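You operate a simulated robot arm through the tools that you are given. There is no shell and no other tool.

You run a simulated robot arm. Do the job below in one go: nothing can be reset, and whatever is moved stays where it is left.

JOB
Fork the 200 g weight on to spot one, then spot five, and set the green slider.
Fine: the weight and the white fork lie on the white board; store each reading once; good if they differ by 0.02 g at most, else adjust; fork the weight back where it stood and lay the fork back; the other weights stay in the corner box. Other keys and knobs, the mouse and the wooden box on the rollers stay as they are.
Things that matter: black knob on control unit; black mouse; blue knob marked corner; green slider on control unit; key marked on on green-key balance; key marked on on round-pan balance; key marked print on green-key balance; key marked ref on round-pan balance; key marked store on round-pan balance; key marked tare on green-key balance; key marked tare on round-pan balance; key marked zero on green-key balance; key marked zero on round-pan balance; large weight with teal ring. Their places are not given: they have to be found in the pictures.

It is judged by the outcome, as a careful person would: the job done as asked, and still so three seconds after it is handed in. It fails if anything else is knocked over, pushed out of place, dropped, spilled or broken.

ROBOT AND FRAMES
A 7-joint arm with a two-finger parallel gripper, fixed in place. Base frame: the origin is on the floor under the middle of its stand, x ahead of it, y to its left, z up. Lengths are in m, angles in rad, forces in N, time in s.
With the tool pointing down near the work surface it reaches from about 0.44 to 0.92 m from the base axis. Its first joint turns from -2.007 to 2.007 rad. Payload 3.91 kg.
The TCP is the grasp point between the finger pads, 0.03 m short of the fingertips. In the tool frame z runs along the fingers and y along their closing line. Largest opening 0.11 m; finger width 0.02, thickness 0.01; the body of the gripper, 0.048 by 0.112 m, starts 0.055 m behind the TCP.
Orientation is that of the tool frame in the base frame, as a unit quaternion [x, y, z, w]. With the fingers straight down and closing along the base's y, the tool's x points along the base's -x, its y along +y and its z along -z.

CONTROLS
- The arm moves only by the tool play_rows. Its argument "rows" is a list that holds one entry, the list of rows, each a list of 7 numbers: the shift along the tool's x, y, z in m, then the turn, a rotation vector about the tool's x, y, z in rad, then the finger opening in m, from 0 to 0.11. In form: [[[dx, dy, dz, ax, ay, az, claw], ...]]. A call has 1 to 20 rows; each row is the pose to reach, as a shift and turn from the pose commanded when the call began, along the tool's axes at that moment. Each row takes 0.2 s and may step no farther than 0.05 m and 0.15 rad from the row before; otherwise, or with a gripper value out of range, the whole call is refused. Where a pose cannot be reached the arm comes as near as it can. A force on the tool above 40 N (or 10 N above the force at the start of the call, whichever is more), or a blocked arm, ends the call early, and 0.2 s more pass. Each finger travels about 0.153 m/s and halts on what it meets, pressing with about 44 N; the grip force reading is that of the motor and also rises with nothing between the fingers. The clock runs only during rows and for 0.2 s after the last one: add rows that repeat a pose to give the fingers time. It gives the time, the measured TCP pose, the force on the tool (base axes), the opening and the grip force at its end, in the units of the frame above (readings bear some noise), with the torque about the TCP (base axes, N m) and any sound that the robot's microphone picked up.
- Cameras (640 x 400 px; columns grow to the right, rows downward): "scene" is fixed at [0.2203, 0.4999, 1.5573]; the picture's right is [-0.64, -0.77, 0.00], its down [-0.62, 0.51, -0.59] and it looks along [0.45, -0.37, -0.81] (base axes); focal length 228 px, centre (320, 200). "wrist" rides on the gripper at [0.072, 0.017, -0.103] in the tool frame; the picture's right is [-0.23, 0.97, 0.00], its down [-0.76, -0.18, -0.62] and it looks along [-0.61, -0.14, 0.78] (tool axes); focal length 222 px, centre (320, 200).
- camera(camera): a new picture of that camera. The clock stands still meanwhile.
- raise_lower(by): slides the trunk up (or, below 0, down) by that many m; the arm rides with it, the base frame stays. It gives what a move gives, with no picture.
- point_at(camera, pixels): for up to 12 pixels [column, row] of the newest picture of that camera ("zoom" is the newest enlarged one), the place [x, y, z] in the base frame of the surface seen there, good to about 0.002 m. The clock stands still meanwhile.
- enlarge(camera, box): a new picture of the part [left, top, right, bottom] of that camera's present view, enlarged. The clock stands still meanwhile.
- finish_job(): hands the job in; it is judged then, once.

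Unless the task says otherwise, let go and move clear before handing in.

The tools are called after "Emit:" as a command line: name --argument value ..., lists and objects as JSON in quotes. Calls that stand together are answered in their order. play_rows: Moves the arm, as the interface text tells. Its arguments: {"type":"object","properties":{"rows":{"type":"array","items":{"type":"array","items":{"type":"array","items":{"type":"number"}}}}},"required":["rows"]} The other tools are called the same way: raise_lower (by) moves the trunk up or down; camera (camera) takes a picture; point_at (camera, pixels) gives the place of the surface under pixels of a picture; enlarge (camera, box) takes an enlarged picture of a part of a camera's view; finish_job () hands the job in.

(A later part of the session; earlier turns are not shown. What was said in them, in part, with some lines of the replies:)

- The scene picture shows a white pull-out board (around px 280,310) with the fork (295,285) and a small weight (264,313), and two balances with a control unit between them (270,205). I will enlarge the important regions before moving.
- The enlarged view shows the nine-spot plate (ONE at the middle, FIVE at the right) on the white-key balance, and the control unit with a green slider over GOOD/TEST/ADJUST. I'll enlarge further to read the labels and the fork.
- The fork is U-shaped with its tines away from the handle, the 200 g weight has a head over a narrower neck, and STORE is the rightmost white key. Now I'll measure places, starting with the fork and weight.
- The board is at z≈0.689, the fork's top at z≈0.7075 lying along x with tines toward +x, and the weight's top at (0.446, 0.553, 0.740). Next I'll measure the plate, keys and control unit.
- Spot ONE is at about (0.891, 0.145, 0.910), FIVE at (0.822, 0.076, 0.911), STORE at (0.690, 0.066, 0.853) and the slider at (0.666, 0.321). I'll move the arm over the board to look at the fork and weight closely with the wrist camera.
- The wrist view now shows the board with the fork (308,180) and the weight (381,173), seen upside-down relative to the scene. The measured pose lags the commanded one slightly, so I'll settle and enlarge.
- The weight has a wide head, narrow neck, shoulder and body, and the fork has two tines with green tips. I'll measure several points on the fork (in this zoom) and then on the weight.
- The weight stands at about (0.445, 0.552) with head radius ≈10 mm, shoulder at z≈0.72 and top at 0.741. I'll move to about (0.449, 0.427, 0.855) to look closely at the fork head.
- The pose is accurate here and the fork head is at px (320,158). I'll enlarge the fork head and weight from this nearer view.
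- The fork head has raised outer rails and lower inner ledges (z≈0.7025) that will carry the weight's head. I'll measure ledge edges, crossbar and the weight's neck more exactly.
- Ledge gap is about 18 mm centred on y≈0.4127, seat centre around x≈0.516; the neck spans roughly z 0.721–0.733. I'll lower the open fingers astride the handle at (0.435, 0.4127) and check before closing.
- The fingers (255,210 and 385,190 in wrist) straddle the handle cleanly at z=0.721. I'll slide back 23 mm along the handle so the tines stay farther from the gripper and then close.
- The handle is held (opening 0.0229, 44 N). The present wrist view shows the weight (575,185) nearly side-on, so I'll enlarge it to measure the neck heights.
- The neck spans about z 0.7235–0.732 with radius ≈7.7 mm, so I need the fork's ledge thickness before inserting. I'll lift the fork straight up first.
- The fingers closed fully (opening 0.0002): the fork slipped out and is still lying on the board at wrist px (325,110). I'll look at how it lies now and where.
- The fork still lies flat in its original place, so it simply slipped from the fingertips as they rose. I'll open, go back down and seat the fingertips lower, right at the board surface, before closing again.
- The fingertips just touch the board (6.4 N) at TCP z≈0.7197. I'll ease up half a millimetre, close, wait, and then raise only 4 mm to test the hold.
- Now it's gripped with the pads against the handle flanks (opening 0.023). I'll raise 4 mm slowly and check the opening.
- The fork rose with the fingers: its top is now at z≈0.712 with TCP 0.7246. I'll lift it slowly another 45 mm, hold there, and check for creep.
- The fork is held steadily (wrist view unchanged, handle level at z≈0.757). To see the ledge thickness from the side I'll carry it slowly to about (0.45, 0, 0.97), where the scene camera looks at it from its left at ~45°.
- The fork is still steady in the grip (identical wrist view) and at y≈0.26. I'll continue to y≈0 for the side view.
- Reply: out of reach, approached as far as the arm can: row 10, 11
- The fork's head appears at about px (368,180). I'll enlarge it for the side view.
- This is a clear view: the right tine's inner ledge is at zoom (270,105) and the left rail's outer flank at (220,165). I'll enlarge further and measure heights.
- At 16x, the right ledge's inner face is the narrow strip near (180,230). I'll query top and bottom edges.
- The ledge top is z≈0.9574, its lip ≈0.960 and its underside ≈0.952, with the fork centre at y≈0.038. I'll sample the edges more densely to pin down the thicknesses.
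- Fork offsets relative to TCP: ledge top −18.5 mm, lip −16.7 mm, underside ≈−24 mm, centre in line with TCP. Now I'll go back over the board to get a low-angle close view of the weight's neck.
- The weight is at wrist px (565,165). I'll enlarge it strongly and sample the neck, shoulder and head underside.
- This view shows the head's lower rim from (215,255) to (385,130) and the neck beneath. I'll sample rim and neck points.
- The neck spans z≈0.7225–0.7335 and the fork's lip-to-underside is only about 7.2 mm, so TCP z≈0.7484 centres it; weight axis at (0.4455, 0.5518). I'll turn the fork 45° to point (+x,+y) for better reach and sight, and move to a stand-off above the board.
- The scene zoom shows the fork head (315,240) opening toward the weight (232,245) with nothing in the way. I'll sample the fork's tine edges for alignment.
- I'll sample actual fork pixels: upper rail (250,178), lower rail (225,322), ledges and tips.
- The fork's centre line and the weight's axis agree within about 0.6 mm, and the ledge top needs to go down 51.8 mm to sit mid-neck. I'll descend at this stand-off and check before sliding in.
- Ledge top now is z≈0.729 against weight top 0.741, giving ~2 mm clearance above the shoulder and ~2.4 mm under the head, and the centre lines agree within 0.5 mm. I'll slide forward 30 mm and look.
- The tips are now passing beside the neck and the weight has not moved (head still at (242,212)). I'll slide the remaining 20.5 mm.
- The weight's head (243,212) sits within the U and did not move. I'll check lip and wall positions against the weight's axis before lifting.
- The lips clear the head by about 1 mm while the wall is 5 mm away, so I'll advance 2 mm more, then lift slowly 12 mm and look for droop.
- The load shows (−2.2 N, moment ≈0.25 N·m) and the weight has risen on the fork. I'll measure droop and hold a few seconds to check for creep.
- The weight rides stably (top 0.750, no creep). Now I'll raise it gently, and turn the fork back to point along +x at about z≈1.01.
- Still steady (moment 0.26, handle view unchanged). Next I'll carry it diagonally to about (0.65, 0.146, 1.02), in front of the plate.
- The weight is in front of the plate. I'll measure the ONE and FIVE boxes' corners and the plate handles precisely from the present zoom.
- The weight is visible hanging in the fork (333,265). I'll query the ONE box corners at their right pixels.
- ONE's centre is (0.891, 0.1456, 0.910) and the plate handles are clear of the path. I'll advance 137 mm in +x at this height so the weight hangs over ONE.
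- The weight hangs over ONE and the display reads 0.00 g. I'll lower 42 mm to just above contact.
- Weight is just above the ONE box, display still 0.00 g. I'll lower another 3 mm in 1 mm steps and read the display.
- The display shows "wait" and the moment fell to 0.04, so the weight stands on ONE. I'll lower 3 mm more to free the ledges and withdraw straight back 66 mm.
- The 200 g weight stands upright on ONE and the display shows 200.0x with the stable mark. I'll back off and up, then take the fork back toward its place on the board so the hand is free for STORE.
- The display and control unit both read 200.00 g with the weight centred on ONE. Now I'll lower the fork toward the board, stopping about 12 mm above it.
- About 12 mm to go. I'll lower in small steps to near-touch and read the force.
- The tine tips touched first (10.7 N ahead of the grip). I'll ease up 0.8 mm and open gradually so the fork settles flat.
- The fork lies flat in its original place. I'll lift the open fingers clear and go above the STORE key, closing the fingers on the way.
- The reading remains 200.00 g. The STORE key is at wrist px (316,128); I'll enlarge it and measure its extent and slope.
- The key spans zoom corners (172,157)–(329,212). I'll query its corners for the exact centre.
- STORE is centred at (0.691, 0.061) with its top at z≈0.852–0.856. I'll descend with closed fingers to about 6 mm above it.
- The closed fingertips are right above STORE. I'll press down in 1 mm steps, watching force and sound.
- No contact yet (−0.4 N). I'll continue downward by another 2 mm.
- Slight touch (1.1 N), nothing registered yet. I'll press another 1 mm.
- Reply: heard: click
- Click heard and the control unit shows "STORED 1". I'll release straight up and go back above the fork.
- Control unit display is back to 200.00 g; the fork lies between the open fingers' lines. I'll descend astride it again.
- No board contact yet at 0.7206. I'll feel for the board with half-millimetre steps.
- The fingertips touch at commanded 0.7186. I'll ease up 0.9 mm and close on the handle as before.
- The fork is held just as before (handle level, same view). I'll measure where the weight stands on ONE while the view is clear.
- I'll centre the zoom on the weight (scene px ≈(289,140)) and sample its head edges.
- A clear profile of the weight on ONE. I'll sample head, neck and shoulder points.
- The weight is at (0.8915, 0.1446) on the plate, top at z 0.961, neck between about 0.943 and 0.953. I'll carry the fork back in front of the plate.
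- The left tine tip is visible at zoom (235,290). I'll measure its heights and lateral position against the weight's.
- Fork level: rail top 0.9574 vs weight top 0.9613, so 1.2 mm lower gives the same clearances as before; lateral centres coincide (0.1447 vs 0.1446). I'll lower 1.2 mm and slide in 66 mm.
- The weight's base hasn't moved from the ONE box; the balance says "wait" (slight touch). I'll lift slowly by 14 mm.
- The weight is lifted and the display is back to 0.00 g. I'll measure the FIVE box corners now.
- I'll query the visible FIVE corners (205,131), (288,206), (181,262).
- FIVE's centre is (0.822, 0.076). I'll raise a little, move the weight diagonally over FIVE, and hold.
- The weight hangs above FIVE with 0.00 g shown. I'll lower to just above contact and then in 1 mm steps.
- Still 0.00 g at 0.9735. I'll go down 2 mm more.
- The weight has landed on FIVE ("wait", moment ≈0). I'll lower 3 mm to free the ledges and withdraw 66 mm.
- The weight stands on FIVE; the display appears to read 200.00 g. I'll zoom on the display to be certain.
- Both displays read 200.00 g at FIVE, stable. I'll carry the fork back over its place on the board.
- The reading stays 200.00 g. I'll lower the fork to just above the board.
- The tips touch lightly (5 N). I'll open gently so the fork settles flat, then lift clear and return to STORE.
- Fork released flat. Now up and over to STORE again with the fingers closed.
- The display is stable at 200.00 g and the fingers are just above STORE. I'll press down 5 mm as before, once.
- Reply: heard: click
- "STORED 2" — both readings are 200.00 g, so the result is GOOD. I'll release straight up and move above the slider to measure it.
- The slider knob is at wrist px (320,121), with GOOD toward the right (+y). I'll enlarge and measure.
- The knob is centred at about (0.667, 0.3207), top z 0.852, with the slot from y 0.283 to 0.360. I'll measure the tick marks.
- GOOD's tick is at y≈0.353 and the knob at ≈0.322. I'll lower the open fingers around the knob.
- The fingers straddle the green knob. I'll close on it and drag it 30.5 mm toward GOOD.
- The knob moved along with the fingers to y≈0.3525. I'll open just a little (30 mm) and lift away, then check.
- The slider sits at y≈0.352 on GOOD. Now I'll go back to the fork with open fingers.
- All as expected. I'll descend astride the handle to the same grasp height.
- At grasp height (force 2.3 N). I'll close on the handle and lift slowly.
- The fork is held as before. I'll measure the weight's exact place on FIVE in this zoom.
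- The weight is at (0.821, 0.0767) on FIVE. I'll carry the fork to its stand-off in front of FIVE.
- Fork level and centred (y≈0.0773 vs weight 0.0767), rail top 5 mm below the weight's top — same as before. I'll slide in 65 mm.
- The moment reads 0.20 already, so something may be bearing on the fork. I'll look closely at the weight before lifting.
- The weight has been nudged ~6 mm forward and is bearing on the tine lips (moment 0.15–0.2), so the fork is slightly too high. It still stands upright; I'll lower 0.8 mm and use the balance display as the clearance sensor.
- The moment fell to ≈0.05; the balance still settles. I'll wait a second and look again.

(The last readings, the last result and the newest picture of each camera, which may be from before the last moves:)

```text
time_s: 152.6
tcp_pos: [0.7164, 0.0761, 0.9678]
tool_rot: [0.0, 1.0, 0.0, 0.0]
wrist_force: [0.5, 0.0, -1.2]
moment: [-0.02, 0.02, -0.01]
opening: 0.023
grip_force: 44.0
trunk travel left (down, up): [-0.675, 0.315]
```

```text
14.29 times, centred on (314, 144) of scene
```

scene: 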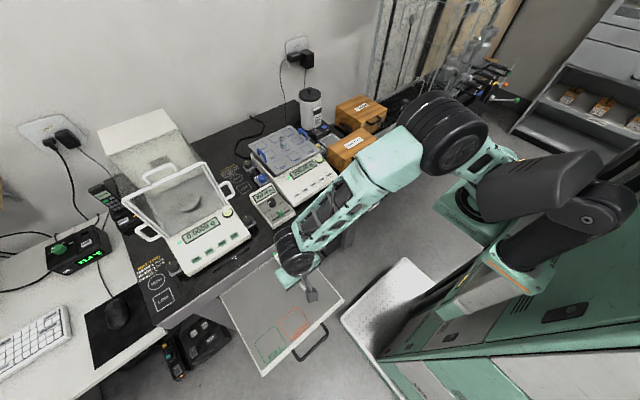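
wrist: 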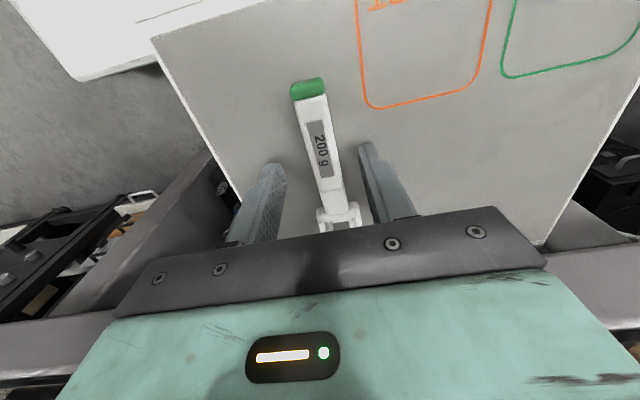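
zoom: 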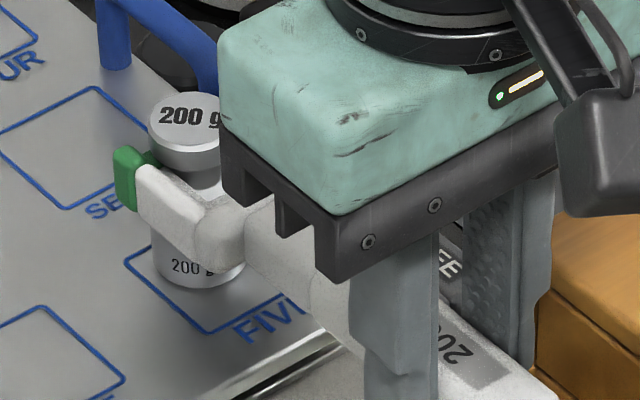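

The display reads 200.00 g again, so the weight stands free. I'll lower another 1 mm to mid-gap, advance 4.5 mm to centre the head on the seat, and check the display again.

Emit:
play_rows --rows '[[[0, 0, 0.0005, 0, 0, 0, 0.0], [0, 0, 0.001, 0, 0, 0, 0.0], [0, 0, 0.001, 0, 0, 0, 0.0], [-0.0015, 0, 0.001, 0, 0, 0, 0.0], [-0.003, 0, 0.001, 0, 0, 0, 0.0], [-0.0045, 0, 0.001, 0, 0, 0, 0.0], [-0.0045, 0, 0.001, 0, 0, 0, 0.0], [-0.0045, 0, 0.001, 0, 0, 0, 0.0], [-0.0045, 0, 0.001, 0, 0, 0, 0.0], [-0.0045, 0, 0.001, 0, 0, 0, 0.0], [-0.0045, 0, 0.001, 0, 0, 0, 0.0]]]'

Emit:
enlarge --camera "scene" --box '[284, 128, 344, 178]'

Emit:
enlarge --camera "scene" --box '[296, 130, 332, 158]'

```text
time_s: 155.0
tcp_pos: [0.722, 0.0765, 0.968]
tool_rot: [0.0, 1.0, -0.001, 0.0]
wrist_force: [0.4, -0.4, -1.4]
moment: [-0.02, 0.08, 0.06]
opening: 0.023
grip_force: 43.8
trunk travel left (down, up): [-0.675, 0.315]
```

```text
8.00 times, centred on (314, 153) of scene
```

zoom: 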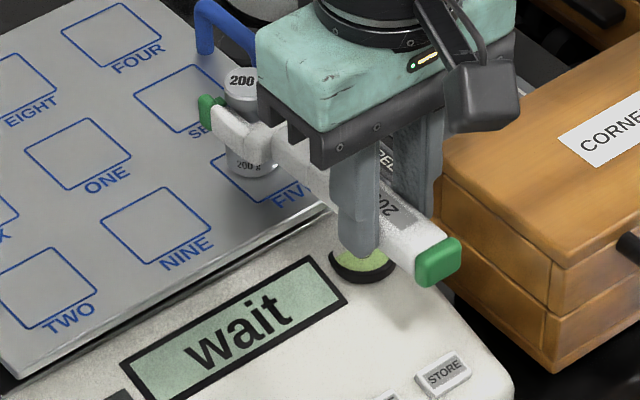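

```text
14.29 times, centred on (314, 144) of scene
```

zoom: 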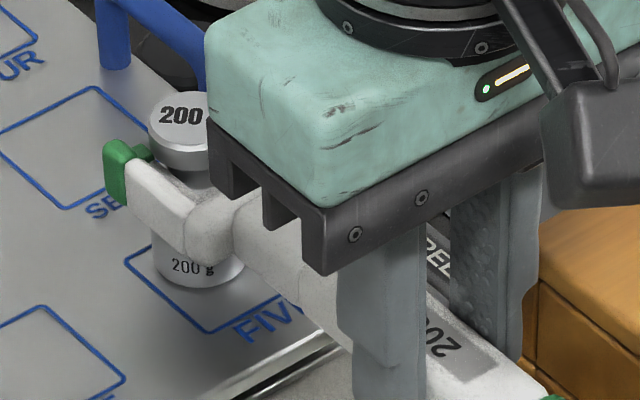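

The weight didn't move as the fork advanced. Now I'll lift slowly 15 mm.

Emit:
play_rows --rows '[[[0, 0, -0.001, 0, 0, 0, 0.0], [0, 0, -0.002, 0, 0, 0, 0.0], [0, 0, -0.003, 0, 0, 0, 0.0], [0, 0, -0.004, 0, 0, 0, 0.0], [0, 0, -0.005, 0, 0, 0, 0.0], [0, 0, -0.006, 0, 0, 0, 0.0], [0, 0, -0.007, 0, 0, 0, 0.0], [0, 0, -0.008, 0, 0, 0, 0.0], [0, 0, -0.01, 0, 0, 0, 0.0], [0, 0, -0.012, 0, 0, 0, 0.0], [0, 0, -0.015, 0, 0, 0, 0.0], [0, 0, -0.015, 0, 0, 0, 0.0]]]'

Emit:
enlarge --camera "scene" --box '[284, 128, 344, 178]'

Emit:
enlarge --camera "scene" --box '[296, 126, 332, 154]'

```text
time_s: 157.6
tcp_pos: [0.7218, 0.0762, 0.9827]
tool_rot: [0.001, 1.0, 0.0, 0.0]
wrist_force: [0.5, -0.2, -2.9]
moment: [0.02, 0.21, -0.01]
opening: 0.0229
grip_force: 43.9
trunk travel left (down, up): [-0.675, 0.315]
```

```text
8.00 times, centred on (314, 153) of scene
```

zoom: 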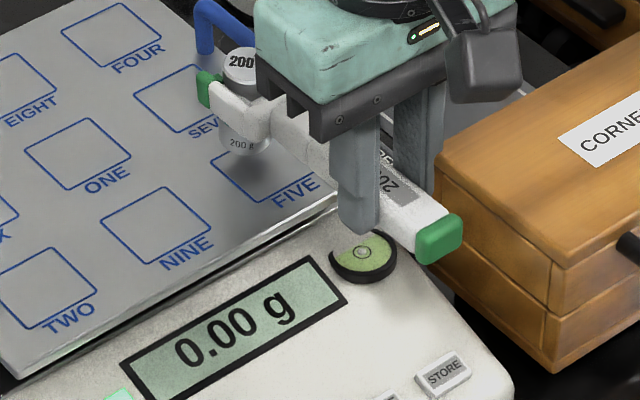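

```text
14.29 times, centred on (314, 140) of scene
```

zoom: 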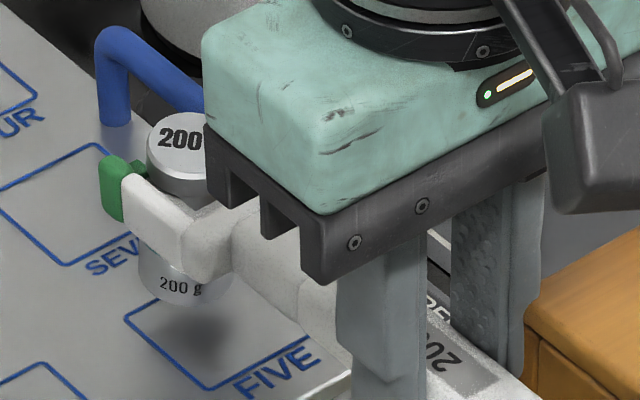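

Lifted cleanly — 0.00 g on the display, weight hanging in the fork. I'll rise, back off from the plate, and start the way back to the board.

Emit:
play_rows --rows '[[[0, 0, -0.006, 0, 0, 0, 0.0], [0, 0, -0.016, 0, 0, 0, 0.0], [0, 0, -0.028, 0, 0, 0, 0.0], [0.004, 0, -0.036, 0, 0, 0, 0.0], [0.016, 0, -0.038, 0, 0, 0, 0.0], [0.034, 0.003, -0.038, 0, 0, 0, 0.0], [0.052, 0.014, -0.038, 0, 0, 0, 0.0], [0.07, 0.032, -0.038, 0, 0, 0, 0.0], [0.088, 0.052, -0.038, 0, 0, 0, 0.0], [0.106, 0.073, -0.038, 0, 0, 0, 0.0], [0.123, 0.093, -0.038, 0, 0, 0, 0.0], [0.138, 0.11, -0.038, 0, 0, 0, 0.0], [0.148, 0.122, -0.038, 0, 0, 0, 0.0], [0.152, 0.127, -0.038, 0, 0, 0, 0.0], [0.152, 0.127, -0.038, 0, 0, 0, 0.0]]]'

Emit:
enlarge --camera "scene" --box '[260, 150, 340, 220]'

Emit:
enlarge --camera "wrist" --box '[230, 80, 420, 240]'

```text
time_s: 160.8
tcp_pos: [0.5701, 0.2037, 1.0189]
tool_rot: [0.0, 1.0, 0.0, 0.0]
wrist_force: [0.4, 0.2, -3.1]
moment: [-0.02, 0.26, 0.01]
opening: 0.0227
grip_force: 44.2
trunk travel left (down, up): [-0.675, 0.315]
```

```text
5.71 times, centred on (300, 185) of scene
```

zoom: 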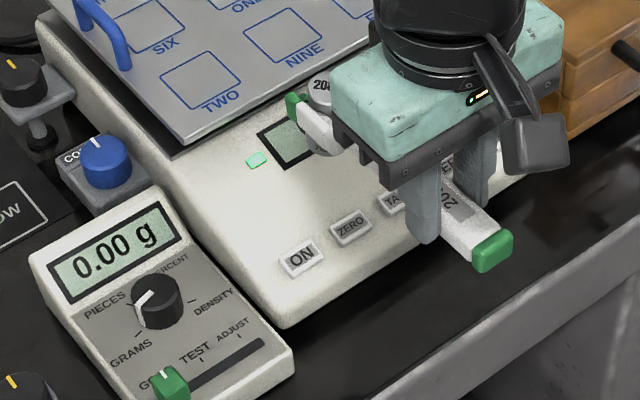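

```text
2.50 times, centred on (325, 160) of wrist
```

zoom: 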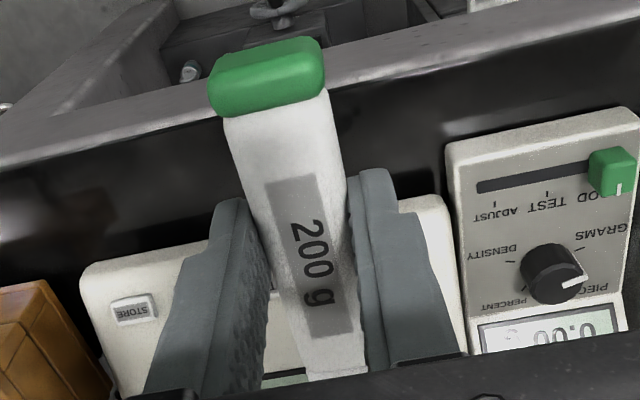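

Steady (moment 0.26) and the slider clearly at GOOD. Continuing back toward the board.

Emit:
play_rows --rows '[[[0.005, 0.006, 0, 0, 0, 0, 0.0], [0.016, 0.019, 0, 0, 0, 0, 0.0], [0.031, 0.037, 0.001, 0, 0, 0, 0.0], [0.047, 0.056, 0.002, 0, 0, 0, 0.0], [0.063, 0.075, 0.003, 0, 0, 0, 0.0], [0.079, 0.094, 0.004, 0, 0, 0, 0.0], [0.095, 0.113, 0.006, 0, 0, 0, 0.0], [0.111, 0.132, 0.008, 0, 0, 0, 0.0], [0.126, 0.15, 0.01, 0, 0, 0, 0.0], [0.138, 0.165, 0.01, 0, 0, 0, 0.0], [0.145, 0.173, 0.01, 0, 0, 0, 0.0], [0.1468, 0.1751, 0.01, 0, 0, 0, 0.0], [0.1468, 0.1751, 0.01, 0, 0, 0, 0.0]]]'

Emit:
play_rows --rows '[[[0.002, 0.004, 0.01, 0, 0, -0.04, 0.0], [0.0063, 0.0125, 0.028, 0, 0, -0.12, 0.0], [0.0125, 0.025, 0.046, 0, 0, -0.22, 0.0], [0.0188, 0.0375, 0.064, 0, 0, -0.32, 0.0], [0.025, 0.05, 0.082, 0, 0, -0.42, 0.0], [0.0313, 0.0625, 0.1, 0, 0, -0.52, 0.0], [0.0375, 0.075, 0.118, 0, 0, -0.62, 0.0], [0.0438, 0.0875, 0.134, 0, 0, -0.71, 0.0], [0.0485, 0.097, 0.143, 0, 0, -0.77, 0.0], [0.05, 0.1, 0.146, 0, 0, -0.7854, 0.0], [0.05, 0.1, 0.146, 0, 0, -0.7854, 0.0]]]'

Emit:
enlarge --camera "scene" --box '[230, 260, 330, 350]'

```text
time_s: 163.6
tcp_pos: [0.4224, 0.3789, 1.0098]
tool_rot: [0.0, 1.0, 0.0, 0.0]
wrist_force: [-0.4, 0.5, -1.8]
moment: [-0.02, 0.23, 0.04]
opening: 0.0228
grip_force: 43.6
trunk travel left (down, up): [-0.675, 0.315]
```

```text
time_s: 166.0
tcp_pos: [0.3724, 0.4772, 0.8647]
tool_rot: [-0.383, 0.924, 0.0, 0.0]
wrist_force: [0.7, 0.0, -1.8]
moment: [-0.18, 0.2, -0.01]
opening: 0.0229
grip_force: 44.0
trunk travel left (down, up): [-0.675, 0.315]
```

```text
4.44 times, centred on (280, 305) of scene
```

zoom: 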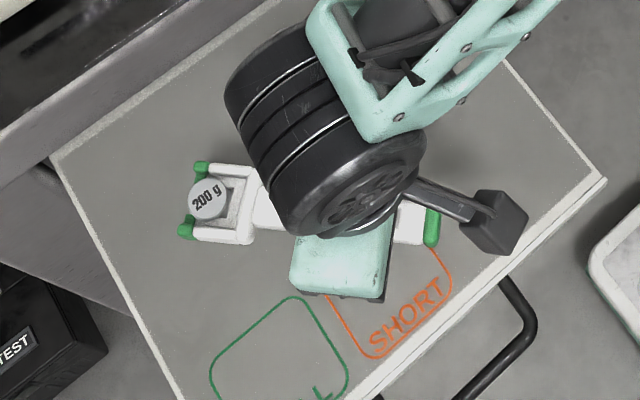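

The fork points diagonally over the board with the weight. I'll measure the weight's centre now to correct for its seat offset.

Emit:
enlarge --camera "scene" --box '[258, 290, 298, 320]'

Emit:
camera --camera "wrist"

```text
13.33 times, centred on (278, 305) of scene
```

zoom: 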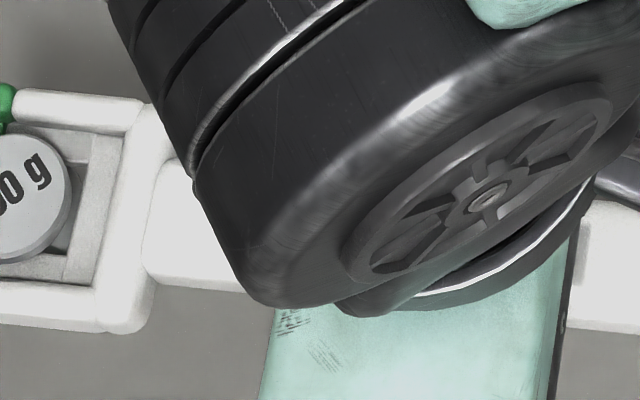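

```text
taken
```

wrist: 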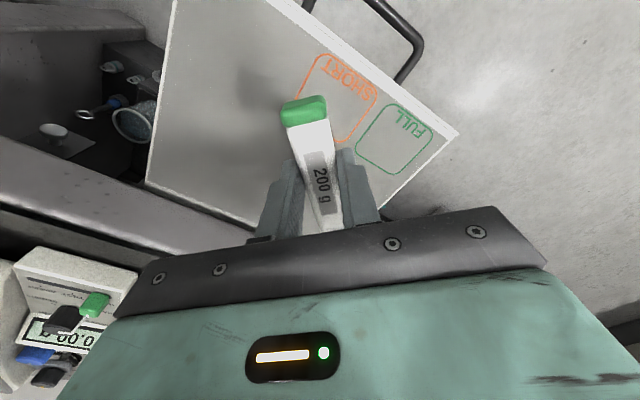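

Emit:
enlarge --camera "scene" --box '[236, 291, 276, 321]'

Emit:
point_at --camera "zoom" --pixels '[[298, 198], [245, 198], [350, 198], [298, 145], [298, 250], [262, 160], [335, 236], [335, 160], [262, 236], [298, 180], [320, 198], [280, 210]]'

```text
13.33 times, centred on (256, 306) of scene
```

zoom: 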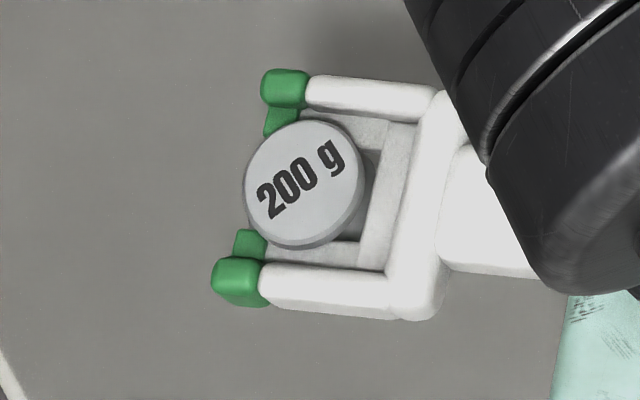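

```text
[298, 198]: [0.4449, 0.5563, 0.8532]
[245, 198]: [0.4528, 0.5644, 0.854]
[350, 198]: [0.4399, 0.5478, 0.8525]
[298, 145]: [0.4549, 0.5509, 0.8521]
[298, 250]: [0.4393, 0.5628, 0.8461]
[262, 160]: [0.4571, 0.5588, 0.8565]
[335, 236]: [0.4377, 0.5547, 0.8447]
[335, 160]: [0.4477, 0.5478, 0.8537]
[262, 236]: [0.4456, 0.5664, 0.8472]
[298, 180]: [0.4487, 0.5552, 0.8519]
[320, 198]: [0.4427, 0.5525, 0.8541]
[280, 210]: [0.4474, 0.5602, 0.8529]
```

The weight's centre is at (0.448, 0.554), about 3 mm further out in the fork than at pick-up, so I'll retract 3 mm to put it over its original spot (0.446, 0.5517), and lower to ~6 mm above the board.

Emit:
play_rows --rows '[[[0.001, 0, 0.006, 0, 0, 0, 0.0], [0.002, 0, 0.018, 0, 0, 0, 0.0], [0.003, 0, 0.034, 0, 0, 0, 0.0], [0.003, 0, 0.05, 0, 0, 0, 0.0], [0.003, 0, 0.066, 0, 0, 0, 0.0], [0.003, 0, 0.08, 0, 0, 0, 0.0], [0.003, 0, 0.092, 0, 0, 0, 0.0], [0.003, 0, 0.1, 0, 0, 0, 0.0], [0.003, 0, 0.105, 0, 0, 0, 0.0], [0.003, 0, 0.107, 0, 0, 0, 0.0], [0.003, 0, 0.107, 0, 0, 0, 0.0]]]'

Emit:
enlarge --camera "scene" --box '[246, 292, 296, 330]'

```text
time_s: 168.4
tcp_pos: [0.3715, 0.4767, 0.7586]
tool_rot: [-0.382, 0.924, 0.0, 0.0]
wrist_force: [0.2, -0.4, -3.1]
moment: [-0.19, 0.18, -0.03]
opening: 0.0231
grip_force: 43.9
trunk travel left (down, up): [-0.675, 0.315]
```

```text
10.53 times, centred on (271, 311) of scene
```

zoom: 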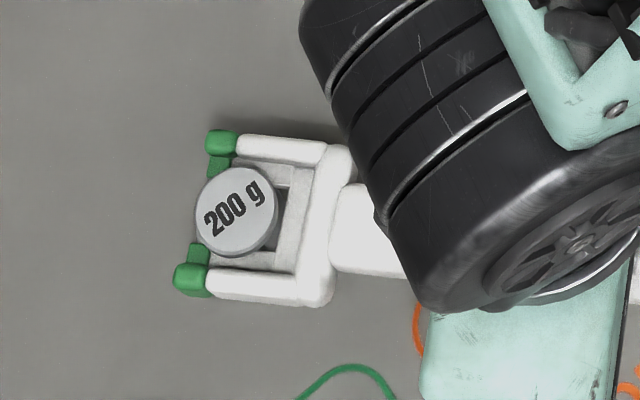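

Emit:
point_at --camera "zoom" --pixels '[[236, 209], [200, 209], [272, 209], [236, 173], [236, 245], [212, 185], [260, 233], [260, 185], [212, 233], [224, 209], [248, 209], [236, 222]]'

```text
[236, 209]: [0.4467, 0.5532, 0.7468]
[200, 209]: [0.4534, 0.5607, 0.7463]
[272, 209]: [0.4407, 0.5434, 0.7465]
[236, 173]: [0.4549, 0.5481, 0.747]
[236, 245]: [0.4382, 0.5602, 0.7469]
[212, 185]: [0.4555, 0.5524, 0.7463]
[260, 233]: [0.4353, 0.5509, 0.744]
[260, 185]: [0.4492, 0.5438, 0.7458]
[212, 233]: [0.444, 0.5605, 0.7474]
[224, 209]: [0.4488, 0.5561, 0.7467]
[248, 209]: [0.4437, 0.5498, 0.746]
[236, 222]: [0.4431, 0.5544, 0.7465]
```

The weight's centre is within 1 mm of its original place and ~5 mm above the board. I'll trim by half a millimetre and lower 6 mm slowly.

Emit:
play_rows --rows '[[[0.0006, -0.0005, 0.001, 0, 0, 0, 0.0], [0.0006, -0.0005, 0.0025, 0, 0, 0, 0.0], [0.0006, -0.0005, 0.0035, 0, 0, 0, 0.0], [0.0006, -0.0005, 0.0045, 0, 0, 0, 0.0], [0.0006, -0.0005, 0.0052, 0, 0, 0, 0.0], [0.0006, -0.0005, 0.006, 0, 0, 0, 0.0], [0.0006, -0.0005, 0.006, 0, 0, 0, 0.0]]]'

Emit:
enlarge --camera "scene" --box '[246, 292, 296, 330]'

Emit:
point_at --camera "zoom" --pixels '[[238, 212], [225, 212], [250, 212], [238, 195], [238, 230], [225, 195], [250, 230], [265, 148], [290, 150], [250, 282], [275, 286], [330, 200]]'

```text
time_s: 170.0
tcp_pos: [0.3705, 0.4754, 0.7509]
tool_rot: [-0.382, 0.924, 0.001, 0.0]
wrist_force: [1.5, 0.4, -1.1]
moment: [-0.11, 0.07, 0.03]
opening: 0.0229
grip_force: 43.8
trunk travel left (down, up): [-0.675, 0.315]
```

```text
10.53 times, centred on (271, 311) of scene
```

zoom: 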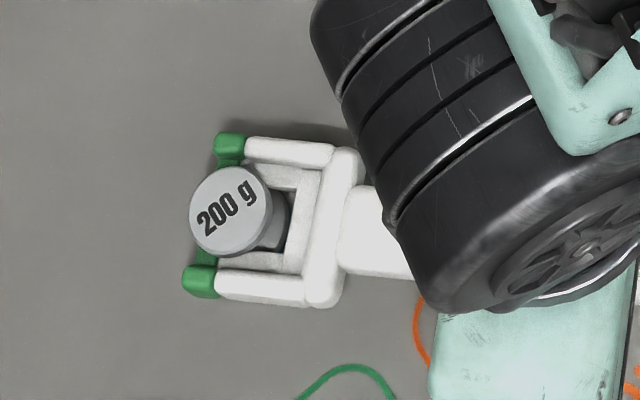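

```text
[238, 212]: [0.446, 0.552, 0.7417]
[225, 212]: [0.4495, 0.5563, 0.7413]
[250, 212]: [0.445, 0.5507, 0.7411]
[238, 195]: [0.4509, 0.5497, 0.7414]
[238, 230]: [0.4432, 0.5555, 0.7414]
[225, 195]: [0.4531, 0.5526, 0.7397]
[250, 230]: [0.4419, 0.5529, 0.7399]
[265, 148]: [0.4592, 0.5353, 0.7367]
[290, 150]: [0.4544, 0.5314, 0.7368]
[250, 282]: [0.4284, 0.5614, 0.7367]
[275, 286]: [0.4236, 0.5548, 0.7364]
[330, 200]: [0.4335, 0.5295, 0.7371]
```

The weight's top is at 0.7415 — it stands on the board — with the fork still bearing partly. I'll lower 3 mm to the free height and check.

Emit:
play_rows --rows '[[[0, 0, 0.0007, 0, 0, 0, 0.0], [0, 0, 0.0014, 0, 0, 0, 0.0], [0, 0, 0.0021, 0, 0, 0, 0.0], [0, 0, 0.0028, 0, 0, 0, 0.0], [0, 0, 0.0028, 0, 0, 0, 0.0], [0, 0, 0.0028, 0, 0, 0, 0.0]]]'

Emit:
enlarge --camera "scene" --box '[246, 292, 296, 330]'

Emit:
point_at --camera "zoom" --pixels '[[235, 212], [200, 212], [268, 212], [235, 175], [235, 245], [210, 190], [258, 235], [258, 188], [210, 235], [222, 212], [248, 212], [235, 225]]'

```text
time_s: 171.4
tcp_pos: [0.3702, 0.4762, 0.7493]
tool_rot: [-0.382, 0.924, 0.0, 0.0]
wrist_force: [0.4, 1.2, 1.0]
moment: [0.19, -0.12, 0.07]
opening: 0.0229
grip_force: 43.7
trunk travel left (down, up): [-0.675, 0.315]
```

```text
10.53 times, centred on (271, 311) of scene
```

zoom: 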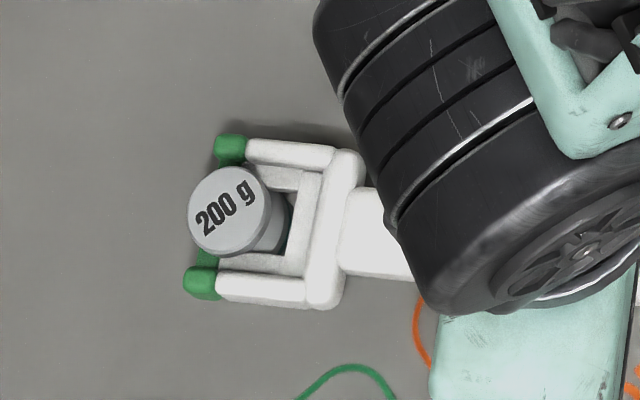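

```text
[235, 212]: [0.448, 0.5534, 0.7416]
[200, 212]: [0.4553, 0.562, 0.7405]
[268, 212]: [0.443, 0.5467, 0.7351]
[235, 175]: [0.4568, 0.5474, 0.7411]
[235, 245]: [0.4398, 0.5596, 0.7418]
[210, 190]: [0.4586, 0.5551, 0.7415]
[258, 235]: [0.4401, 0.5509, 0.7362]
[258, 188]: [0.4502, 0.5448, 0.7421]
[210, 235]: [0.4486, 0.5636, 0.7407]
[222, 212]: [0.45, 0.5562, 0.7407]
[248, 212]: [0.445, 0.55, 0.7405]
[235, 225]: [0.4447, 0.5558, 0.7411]
```

The moment reversed (0.19, −0.12): the ledges now press on the shoulder, so I've gone slightly too low. I'll rise 1.2 mm and check for zero load.

Emit:
play_rows --rows '[[[0, 0, -0.0006, 0, 0, 0, 0.0], [0, 0, -0.0012, 0, 0, 0, 0.0], [0, 0, -0.0012, 0, 0, 0, 0.0], [0, 0, -0.0012, 0, 0, 0, 0.0]]]'

Emit:
play_rows --rows '[[[0, 0, 0, 0, 0, 0, 0.0]]]'

Emit:
enlarge --camera "scene" --box '[246, 292, 296, 330]'

```text
time_s: 172.4
tcp_pos: [0.3703, 0.4761, 0.7502]
tool_rot: [-0.382, 0.924, 0.0, 0.001]
wrist_force: [-0.1, 0.5, 0.1]
moment: [0.0, 0.0, 0.03]
opening: 0.0228
grip_force: 44.1
trunk travel left (down, up): [-0.675, 0.315]
```

```text
time_s: 172.8
tcp_pos: [0.37, 0.4766, 0.7499]
tool_rot: [-0.383, 0.924, 0.0, 0.0]
wrist_force: [-0.4, -0.1, -0.5]
moment: [0.0, 0.01, 0.0]
opening: 0.0229
grip_force: 43.5
trunk travel left (down, up): [-0.675, 0.315]
```

```text
10.53 times, centred on (271, 311) of scene
```

zoom: 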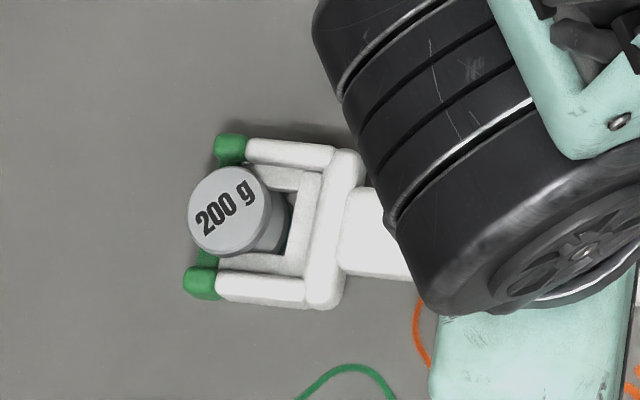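

Load is zero now. By comparison with the original picture (head at px (243,212), now (230,210)) the weight stands ~4.6 mm too far along the fork direction, because it hung tilted on the lips. I'll advance the fork 6 mm so the head sits on the ledges, then re-lift and set it back properly.

Emit:
play_rows --rows '[[[-0.0015, 0, 0, 0, 0, 0, 0.0], [-0.003, 0, 0, 0, 0, 0, 0.0], [-0.0045, 0, 0, 0, 0, 0, 0.0], [-0.006, 0, 0, 0, 0, 0, 0.0], [-0.006, 0, 0, 0, 0, 0, 0.0]]]'

Emit:
enlarge --camera "scene" --box '[246, 292, 296, 330]'

```text
time_s: 174.0
tcp_pos: [0.3751, 0.4799, 0.7486]
tool_rot: [-0.383, 0.924, 0.0, 0.0]
wrist_force: [0.3, 0.1, -0.4]
moment: [-0.02, 0.01, 0.0]
opening: 0.0229
grip_force: 43.7
trunk travel left (down, up): [-0.675, 0.315]
```

```text
10.53 times, centred on (271, 311) of scene
```

zoom: 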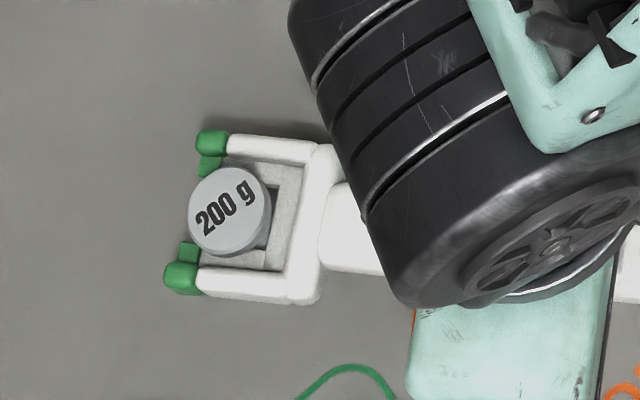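

The weight stayed put and the head is now clear of the lips. I'll advance 1.5 mm more and lift gently 8 mm.

Emit:
play_rows --rows '[[[-0.0015, 0, 0, 0, 0, 0, 0.0], [-0.0015, 0, -0.001, 0, 0, 0, 0.0], [-0.0015, 0, -0.002, 0, 0, 0, 0.0], [-0.0015, 0, -0.003, 0, 0, 0, 0.0], [-0.0015, 0, -0.004, 0, 0, 0, 0.0], [-0.0015, 0, -0.005, 0, 0, 0, 0.0], [-0.0015, 0, -0.006, 0, 0, 0, 0.0], [-0.0015, 0, -0.007, 0, 0, 0, 0.0], [-0.0015, 0, -0.008, 0, 0, 0, 0.0], [-0.0015, 0, -0.008, 0, 0, 0, 0.0]]]'

Emit:
enlarge --camera "scene" --box '[246, 292, 296, 330]'

Emit:
point_at --camera "zoom" --pixels '[[226, 204], [190, 204], [262, 204], [226, 170], [226, 240], [202, 182], [250, 228], [250, 182], [202, 228], [214, 204], [238, 204], [226, 215]]'

```text
time_s: 176.2
tcp_pos: [0.3751, 0.4808, 0.7582]
tool_rot: [-0.383, 0.924, 0.0, -0.001]
wrist_force: [-0.3, -0.3, -2.7]
moment: [-0.21, 0.15, -0.02]
opening: 0.023
grip_force: 44.1
trunk travel left (down, up): [-0.675, 0.315]
```

```text
10.53 times, centred on (271, 311) of scene
```

zoom: 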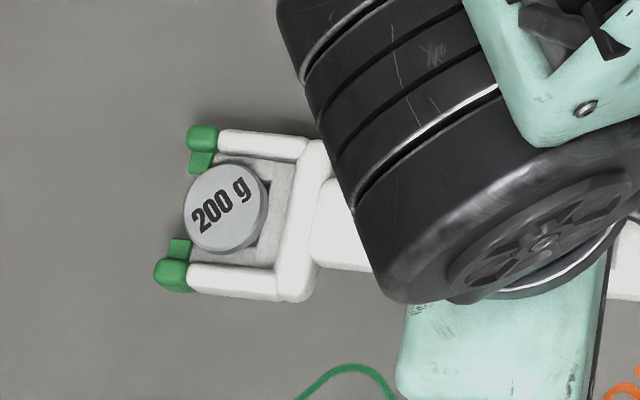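

```text
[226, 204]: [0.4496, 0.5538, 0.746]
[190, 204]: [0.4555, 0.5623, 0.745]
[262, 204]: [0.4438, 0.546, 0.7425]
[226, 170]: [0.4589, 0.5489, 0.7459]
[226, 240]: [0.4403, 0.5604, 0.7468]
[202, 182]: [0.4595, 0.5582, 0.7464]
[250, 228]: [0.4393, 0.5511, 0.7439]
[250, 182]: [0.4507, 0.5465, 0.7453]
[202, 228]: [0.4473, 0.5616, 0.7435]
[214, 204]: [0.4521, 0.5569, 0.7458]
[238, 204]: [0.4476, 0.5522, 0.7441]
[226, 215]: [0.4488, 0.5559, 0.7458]
```

Now it hangs level (top 0.7458, centre unchanged at (0.4495, 0.5546)). I'll shift it back 4.6 mm along the fork and lower to the zero-load height.

Emit:
play_rows --rows '[[[0.0015, 0.0002, 0, 0, 0, 0, 0.0], [0.003, 0.0004, 0, 0, 0, 0, 0.0], [0.0046, 0.0004, 0, 0, 0, 0, 0.0], [0.0046, 0.0004, 0, 0, 0, 0, 0.0], [0.0046, 0.0004, 0.0012, 0, 0, 0, 0.0], [0.0046, 0.0004, 0.0024, 0, 0, 0, 0.0], [0.0046, 0.0004, 0.0036, 0, 0, 0, 0.0], [0.0046, 0.0004, 0.0046, 0, 0, 0, 0.0], [0.0046, 0.0004, 0.0055, 0, 0, 0, 0.0], [0.0046, 0.0004, 0.0064, 0, 0, 0, 0.0], [0.0046, 0.0004, 0.0072, 0, 0, 0, 0.0], [0.0046, 0.0004, 0.0078, 0, 0, 0, 0.0], [0.0046, 0.0004, 0.0078, 0, 0, 0, 0.0], [0.0046, 0.0004, 0.0078, 0, 0, 0, 0.0]]]'

Emit:
enlarge --camera "scene" --box '[246, 292, 296, 330]'

Emit:
point_at --camera "zoom" --pixels '[[243, 212], [205, 212], [280, 212], [243, 172], [243, 250], [218, 185], [268, 240], [268, 184], [218, 240], [230, 212], [256, 212], [243, 225]]'

```text
time_s: 179.2
tcp_pos: [0.3711, 0.4782, 0.7512]
tool_rot: [-0.382, 0.924, 0.0, 0.0]
wrist_force: [-0.1, 0.1, -1.1]
moment: [-0.01, 0.03, 0.01]
opening: 0.023
grip_force: 44.0
trunk travel left (down, up): [-0.675, 0.315]
```

```text
10.53 times, centred on (271, 311) of scene
```

zoom: 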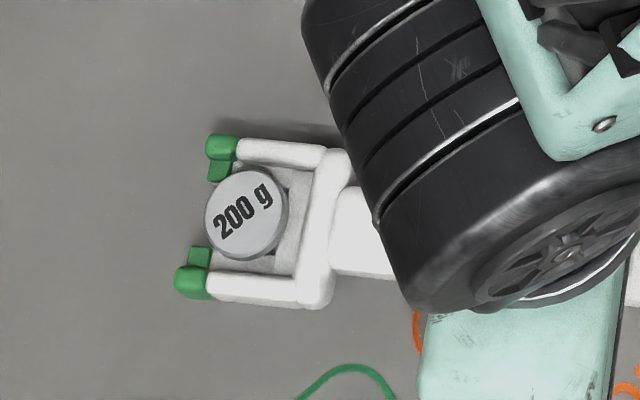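

```text
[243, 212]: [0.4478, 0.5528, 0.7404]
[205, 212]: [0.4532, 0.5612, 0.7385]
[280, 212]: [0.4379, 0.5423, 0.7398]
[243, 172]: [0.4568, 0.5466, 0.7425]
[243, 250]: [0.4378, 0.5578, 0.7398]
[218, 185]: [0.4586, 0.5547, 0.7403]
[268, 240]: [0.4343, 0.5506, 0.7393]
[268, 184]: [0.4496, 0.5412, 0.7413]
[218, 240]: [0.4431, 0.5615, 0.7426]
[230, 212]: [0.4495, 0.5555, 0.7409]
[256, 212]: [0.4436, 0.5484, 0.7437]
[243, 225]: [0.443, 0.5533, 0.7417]
```

The head is at px (246,213), within 1 mm of the original (243,212), and the load is zero. I'll withdraw 10 mm first and check the weight stays put.

Emit:
play_rows --rows '[[[0.002, 0, 0, 0, 0, 0, 0.0], [0.004, 0, 0, 0, 0, 0, 0.0], [0.006, 0, 0, 0, 0, 0, 0.0], [0.008, 0, 0, 0, 0, 0, 0.0], [0.01, 0, 0, 0, 0, 0, 0.0], [0.01, 0, 0, 0, 0, 0, 0.0]]]'

Emit:
enlarge --camera "scene" --box '[246, 292, 296, 330]'

```text
time_s: 180.6
tcp_pos: [0.365, 0.4708, 0.7499]
tool_rot: [-0.383, 0.924, 0.0, -0.001]
wrist_force: [-0.2, -0.6, -0.8]
moment: [-0.04, 0.01, -0.02]
opening: 0.0227
grip_force: 44.1
trunk travel left (down, up): [-0.675, 0.315]
```

```text
10.53 times, centred on (271, 311) of scene
```

zoom: 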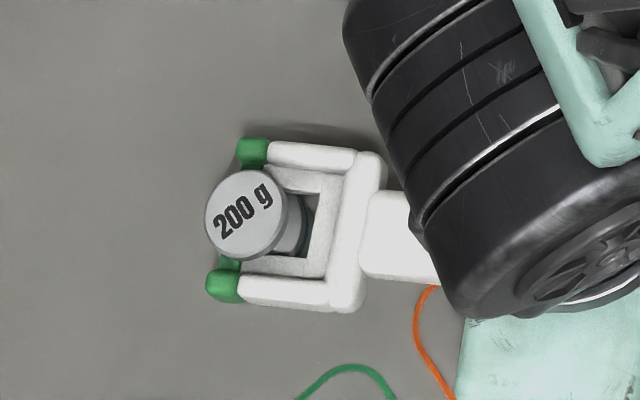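

The weight stayed exactly where it was while the lips passed under the head. I'll withdraw the rest of the way.

Emit:
play_rows --rows '[[[0.003, 0, 0, 0, 0, 0, 0.0], [0.006, 0, 0, 0, 0, 0, 0.0], [0.01, 0, 0, 0, 0, 0, 0.0], [0.014, 0, 0, 0, 0, 0, 0.0], [0.018, 0, 0, 0, 0, 0, 0.0], [0.024, 0, 0, 0, 0, 0, 0.0], [0.03, 0, 0, 0, 0, 0, 0.0], [0.036, 0, 0, 0, 0, 0, 0.0], [0.042, 0, 0, 0, 0, 0, 0.0], [0.042, 0, -0.015, 0, 0, 0, 0.0], [0.042, 0, -0.035, 0, 0, 0, 0.0], [0.042, 0, -0.05, 0, 0, 0, 0.0], [0.042, 0, -0.05, 0, 0, 0, 0.0]]]'

Emit:
enlarge --camera "scene" --box '[240, 280, 310, 335]'

Emit:
enlarge --camera "scene" --box '[246, 292, 296, 330]'

```text
time_s: 183.4
tcp_pos: [0.3356, 0.4399, 0.7992]
tool_rot: [-0.383, 0.924, 0.0, 0.001]
wrist_force: [-0.7, 0.2, -0.7]
moment: [0.0, 0.03, 0.03]
opening: 0.0228
grip_force: 43.9
trunk travel left (down, up): [-0.675, 0.315]
```

```text
7.27 times, centred on (275, 308) of scene
```

zoom: 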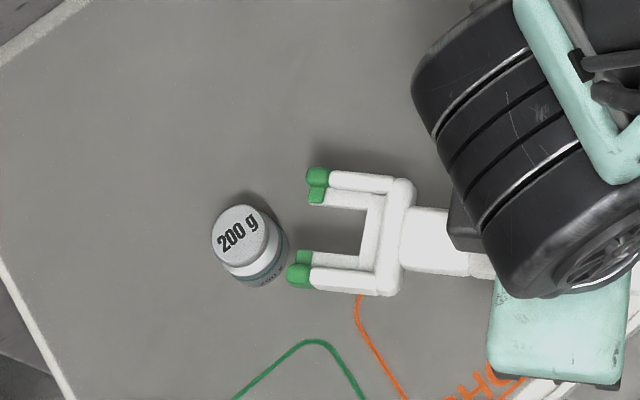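

```text
10.53 times, centred on (271, 311) of scene
```

zoom: 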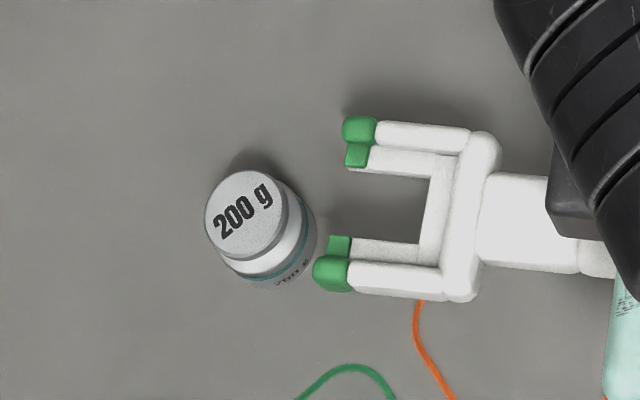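

The weight stands back at its spot. Now I'll turn the fork back along +x and bring it above its original place.

Emit:
play_rows --rows '[[[0, 0, -0.015, 0, 0, 0, 0.0], [0, 0, -0.03, 0, 0, 0, 0.0], [-0.004, -0.009, -0.03, 0, 0, 0.1, 0.0], [-0.009, -0.018, -0.03, 0, 0, 0.2, 0.0], [-0.013, -0.028, -0.03, 0, 0, 0.3, 0.0], [-0.017, -0.037, -0.03, 0, 0, 0.4, 0.0], [-0.021, -0.047, -0.03, 0, 0, 0.5, 0.0], [-0.026, -0.056, -0.03, 0, 0, 0.6, 0.0], [-0.03, -0.066, -0.03, 0, 0, 0.7, 0.0], [-0.0342, -0.0749, -0.03, 0, 0, 0.7854, 0.0], [-0.0342, -0.0749, -0.03, 0, 0, 0.7854, 0.0]]]'

Emit:
play_rows --rows '[[[0, 0, 0.015, 0, 0, 0, 0.0], [0, 0, 0.035, 0, 0, 0, 0.0], [0, 0, 0.055, 0, 0, 0, 0.0], [0, 0, 0.075, 0, 0, 0, 0.0], [0, 0, 0.09, 0, 0, 0, 0.0], [0, 0, 0.1, 0, 0, 0, 0.0], [0, 0, 0.105, 0, 0, 0, 0.0], [0, 0, 0.107, 0, 0, 0, 0.0], [0, 0, 0.107, 0, 0, 0, 0.0]]]'

Emit:
camera --camera "wrist"

```text
time_s: 185.8
tcp_pos: [0.4127, 0.4123, 0.83]
tool_rot: [0.001, 1.0, 0.0, 0.001]
wrist_force: [0.4, 0.1, -0.3]
moment: [0.01, 0.05, -0.04]
opening: 0.023
grip_force: 43.7
trunk travel left (down, up): [-0.675, 0.315]
```

```text
time_s: 187.8
tcp_pos: [0.4125, 0.4114, 0.725]
tool_rot: [0.0, 1.0, 0.001, 0.001]
wrist_force: [-1.3, -1.2, 7.8]
moment: [-0.02, -0.97, -0.12]
opening: 0.0228
grip_force: 44.1
trunk travel left (down, up): [-0.675, 0.315]
```

```text
taken
```

wrist: 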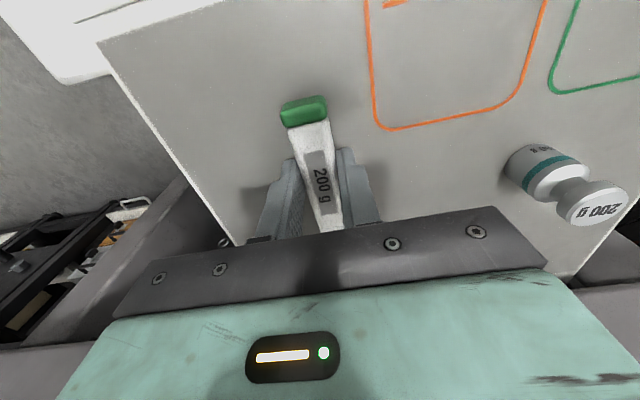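

The tips touched first (7.8 N) because the fork has drooped ~0.027 rad in the grip. I'll pitch the tool up by that amount and lower so the fork lies flat.

Emit:
play_rows --rows '[[[0, 0, -0.001, 0, 0, 0, 0.0], [0, 0, -0.001, 0, -0.014, 0, 0.0], [0, 0, -0.001, 0, -0.027, 0, 0.0], [0, 0, 0.0, 0, -0.027, 0, 0.0], [0, 0, 0.001, 0, -0.027, 0, 0.0], [0, 0, 0.0018, 0, -0.027, 0, 0.0], [0, 0, 0.0018, 0, -0.027, 0, 0.0]]]'

```text
time_s: 189.4
tcp_pos: [0.4133, 0.4124, 0.7216]
tool_rot: [0.0, 1.0, 0.001, 0.014]
wrist_force: [-0.4, -0.9, -0.5]
moment: [0.02, 0.01, 0.01]
opening: 0.0226
grip_force: 44.1
trunk travel left (down, up): [-0.675, 0.315]
```

No contact now at 0.721; lowering in half-millimetre steps.

Emit:
play_rows --rows '[[[0, 0, 0.0005, 0, 0, 0, 0.0], [0, 0, 0.001, 0, 0, 0, 0.0], [0, 0, 0.001, 0, 0, 0, 0.0]]]'

```text
time_s: 190.2
tcp_pos: [0.4124, 0.412, 0.7207]
tool_rot: [0.0, 1.0, -0.001, 0.014]
wrist_force: [0.4, -0.7, -0.4]
moment: [0.01, -0.12, -0.03]
opening: 0.0231
grip_force: 43.6
trunk travel left (down, up): [-0.675, 0.315]
```

It is just touching. I'll open gently and lift straight away.

Emit:
play_rows --rows '[[[0, 0, 0, 0, 0, 0, 0.022], [0, 0, 0, 0, 0, 0, 0.026], [0, 0, 0, 0, 0, 0, 0.032], [0, 0, 0, 0, 0, 0, 0.04], [0, 0, 0, 0, 0, 0, 0.05], [0, 0, 0, 0, 0, 0, 0.05]]]'

Emit:
play_rows --rows '[[[0, 0, -0.01, 0, 0, 0, 0.05], [0, 0, -0.03, 0, 0.01, 0, 0.05], [0, 0, -0.06, 0, 0.02, 0, 0.05], [0, 0, -0.09, 0, 0.027, 0, 0.05], [0, 0, -0.12, 0, 0.027, 0, 0.05], [0, 0, -0.15, 0, 0.027, 0, 0.05], [0, 0, -0.18, 0, 0.027, 0, 0.05], [0, 0, -0.21, 0, 0.027, 0, 0.05], [0, 0, -0.24, 0, 0.027, 0, 0.05], [0, 0, -0.24, 0, 0.027, 0, 0.05]]]'

Emit:
camera --camera "wrist"

Emit:
camera --camera "scene"

```text
time_s: 191.6
tcp_pos: [0.4144, 0.412, 0.7202]
tool_rot: [0.0, 1.0, -0.001, 0.015]
wrist_force: [0.6, -0.3, -0.4]
moment: [0.0, -0.06, 0.01]
opening: 0.0503
grip_force: 0.0
trunk travel left (down, up): [-0.675, 0.315]
```

```text
time_s: 193.8
tcp_pos: [0.4062, 0.4115, 0.9606]
tool_rot: [-0.001, 1.0, 0.0, 0.0]
wrist_force: [0.0, 0.2, 0.5]
moment: [0.01, 0.03, 0.02]
opening: 0.0502
grip_force: 0.0
trunk travel left (down, up): [-0.675, 0.315]
```

```text
taken
```

wrist: 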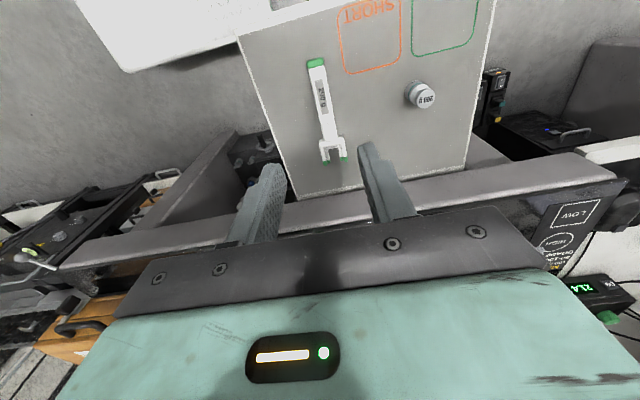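

```text
taken
```

scene: 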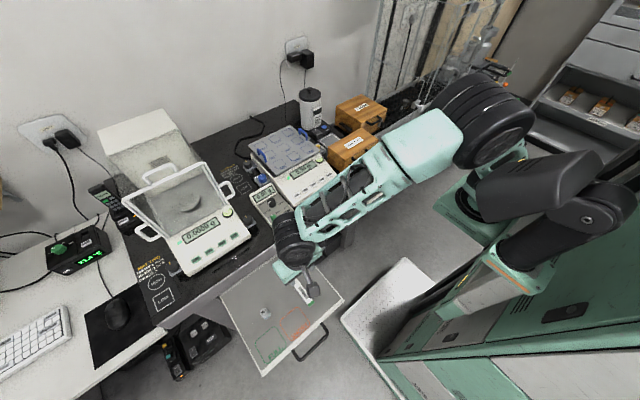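

Fork and weight are both lying/standing on the board. I'll move the arm away to its starting region for a clear final check.

Emit:
play_rows --rows '[[[-0.005, -0.015, -0.015, 0, 0, 0, 0.06], [-0.014, -0.045, -0.035, 0, 0, 0, 0.07], [-0.024, -0.078, -0.057, 0, 0, 0, 0.08], [-0.034, -0.111, -0.081, 0, 0, 0, 0.09], [-0.044, -0.144, -0.105, 0, 0, 0, 0.1], [-0.054, -0.177, -0.129, 0, 0, 0, 0.11], [-0.064, -0.21, -0.153, 0, 0, 0, 0.11], [-0.074, -0.243, -0.177, 0, 0, 0, 0.11], [-0.084, -0.276, -0.201, 0, 0, 0, 0.11], [-0.094, -0.308, -0.225, 0, 0, 0, 0.11], [-0.101, -0.332, -0.242, 0, 0, 0, 0.11], [-0.1045, -0.3426, -0.2487, 0, 0, 0, 0.11], [-0.1045, -0.3426, -0.2487, 0, 0, 0, 0.11]]]'

Emit:
camera --camera "scene"

Emit:
enlarge --camera "scene" --box '[210, 230, 370, 380]'

Emit:
enlarge --camera "scene" --box '[230, 110, 350, 220]'

Emit:
enlarge --camera "scene" --box '[245, 175, 305, 230]'

```text
time_s: 196.6
tcp_pos: [0.5118, 0.0699, 1.2092]
tool_rot: [0.0, 1.0, 0.0, 0.001]
wrist_force: [-0.9, -0.3, 0.2]
moment: [0.0, 0.0, 0.0]
opening: 0.1102
grip_force: 0.0
trunk travel left (down, up): [-0.675, 0.315]
```

```text
taken
```

scene: 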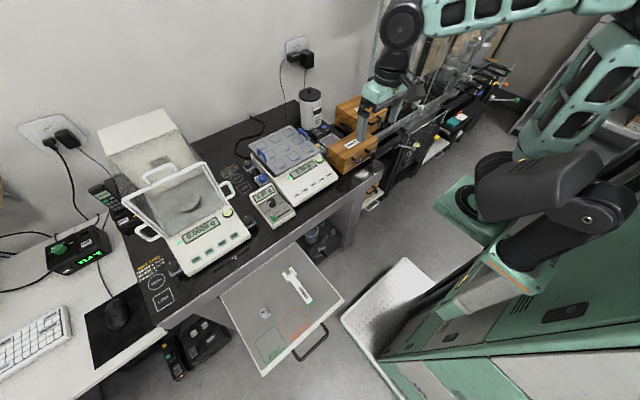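

```text
2.67 times, centred on (290, 305) of scene
```

zoom: 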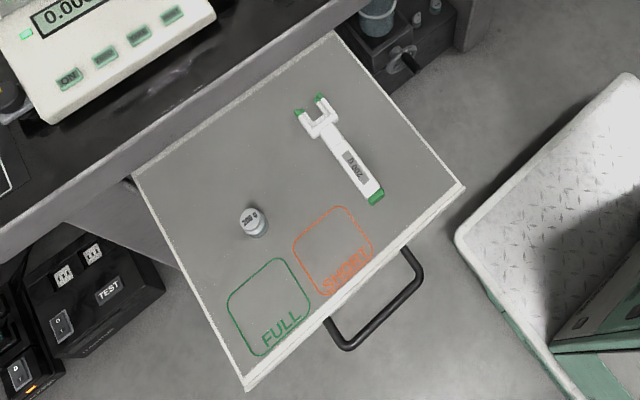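

```text
3.64 times, centred on (290, 165) of scene
```

zoom: 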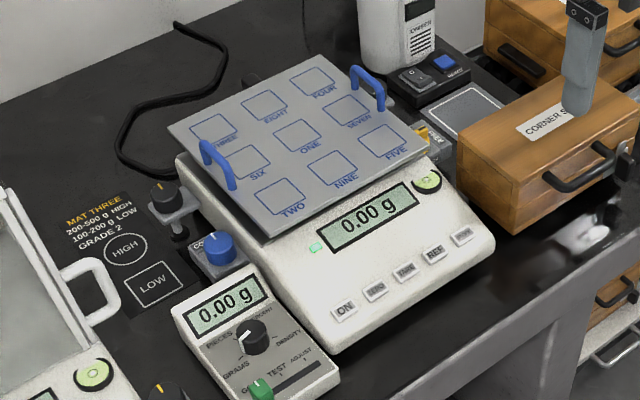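

```text
7.27 times, centred on (275, 202) of scene
```

zoom: 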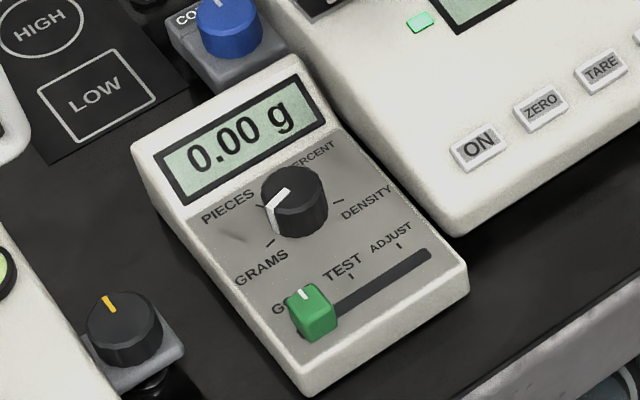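

Final views: the fork (342,150) and the weight (252,221) are where they were at the start. The slider is on GOOD, both displays are back to 0.00 g, and the other knobs, keys and the wooden box look unchanged. Both stored readings were 200.00 g, so I'm handing the job in.

Emit:
finish_job

```text
The job is handed in.
```

The job is done and handed in. The 200 g weight read 200.00 g on spot one and 200.00 g on spot five. I stored each reading once ("STORED 1", "STORED 2"), and since they differ by 0.00 g I set the green slider to GOOD.

The weight is back within about 1 mm of where it stood. The fork is lying in its original place on the board. In the last pictures both displays were back at 0.00 g and the other keys, knobs and the box on the rollers looked unchanged.

Three small slips happened along the way:
- **Fork pick-up:** the fork slipped out of the fingers on the first try and stayed flat in its place on the board. I gripped it lower and it held after that.
- **Spot five:** when I went back for the weight, the fork nudged it about 6 mm forward on the plate. The reading was already stored, and the weight stayed upright.
- **Setting the weight back:** it first landed about 4.6 mm off, so I lifted it again and set it back on its spot.
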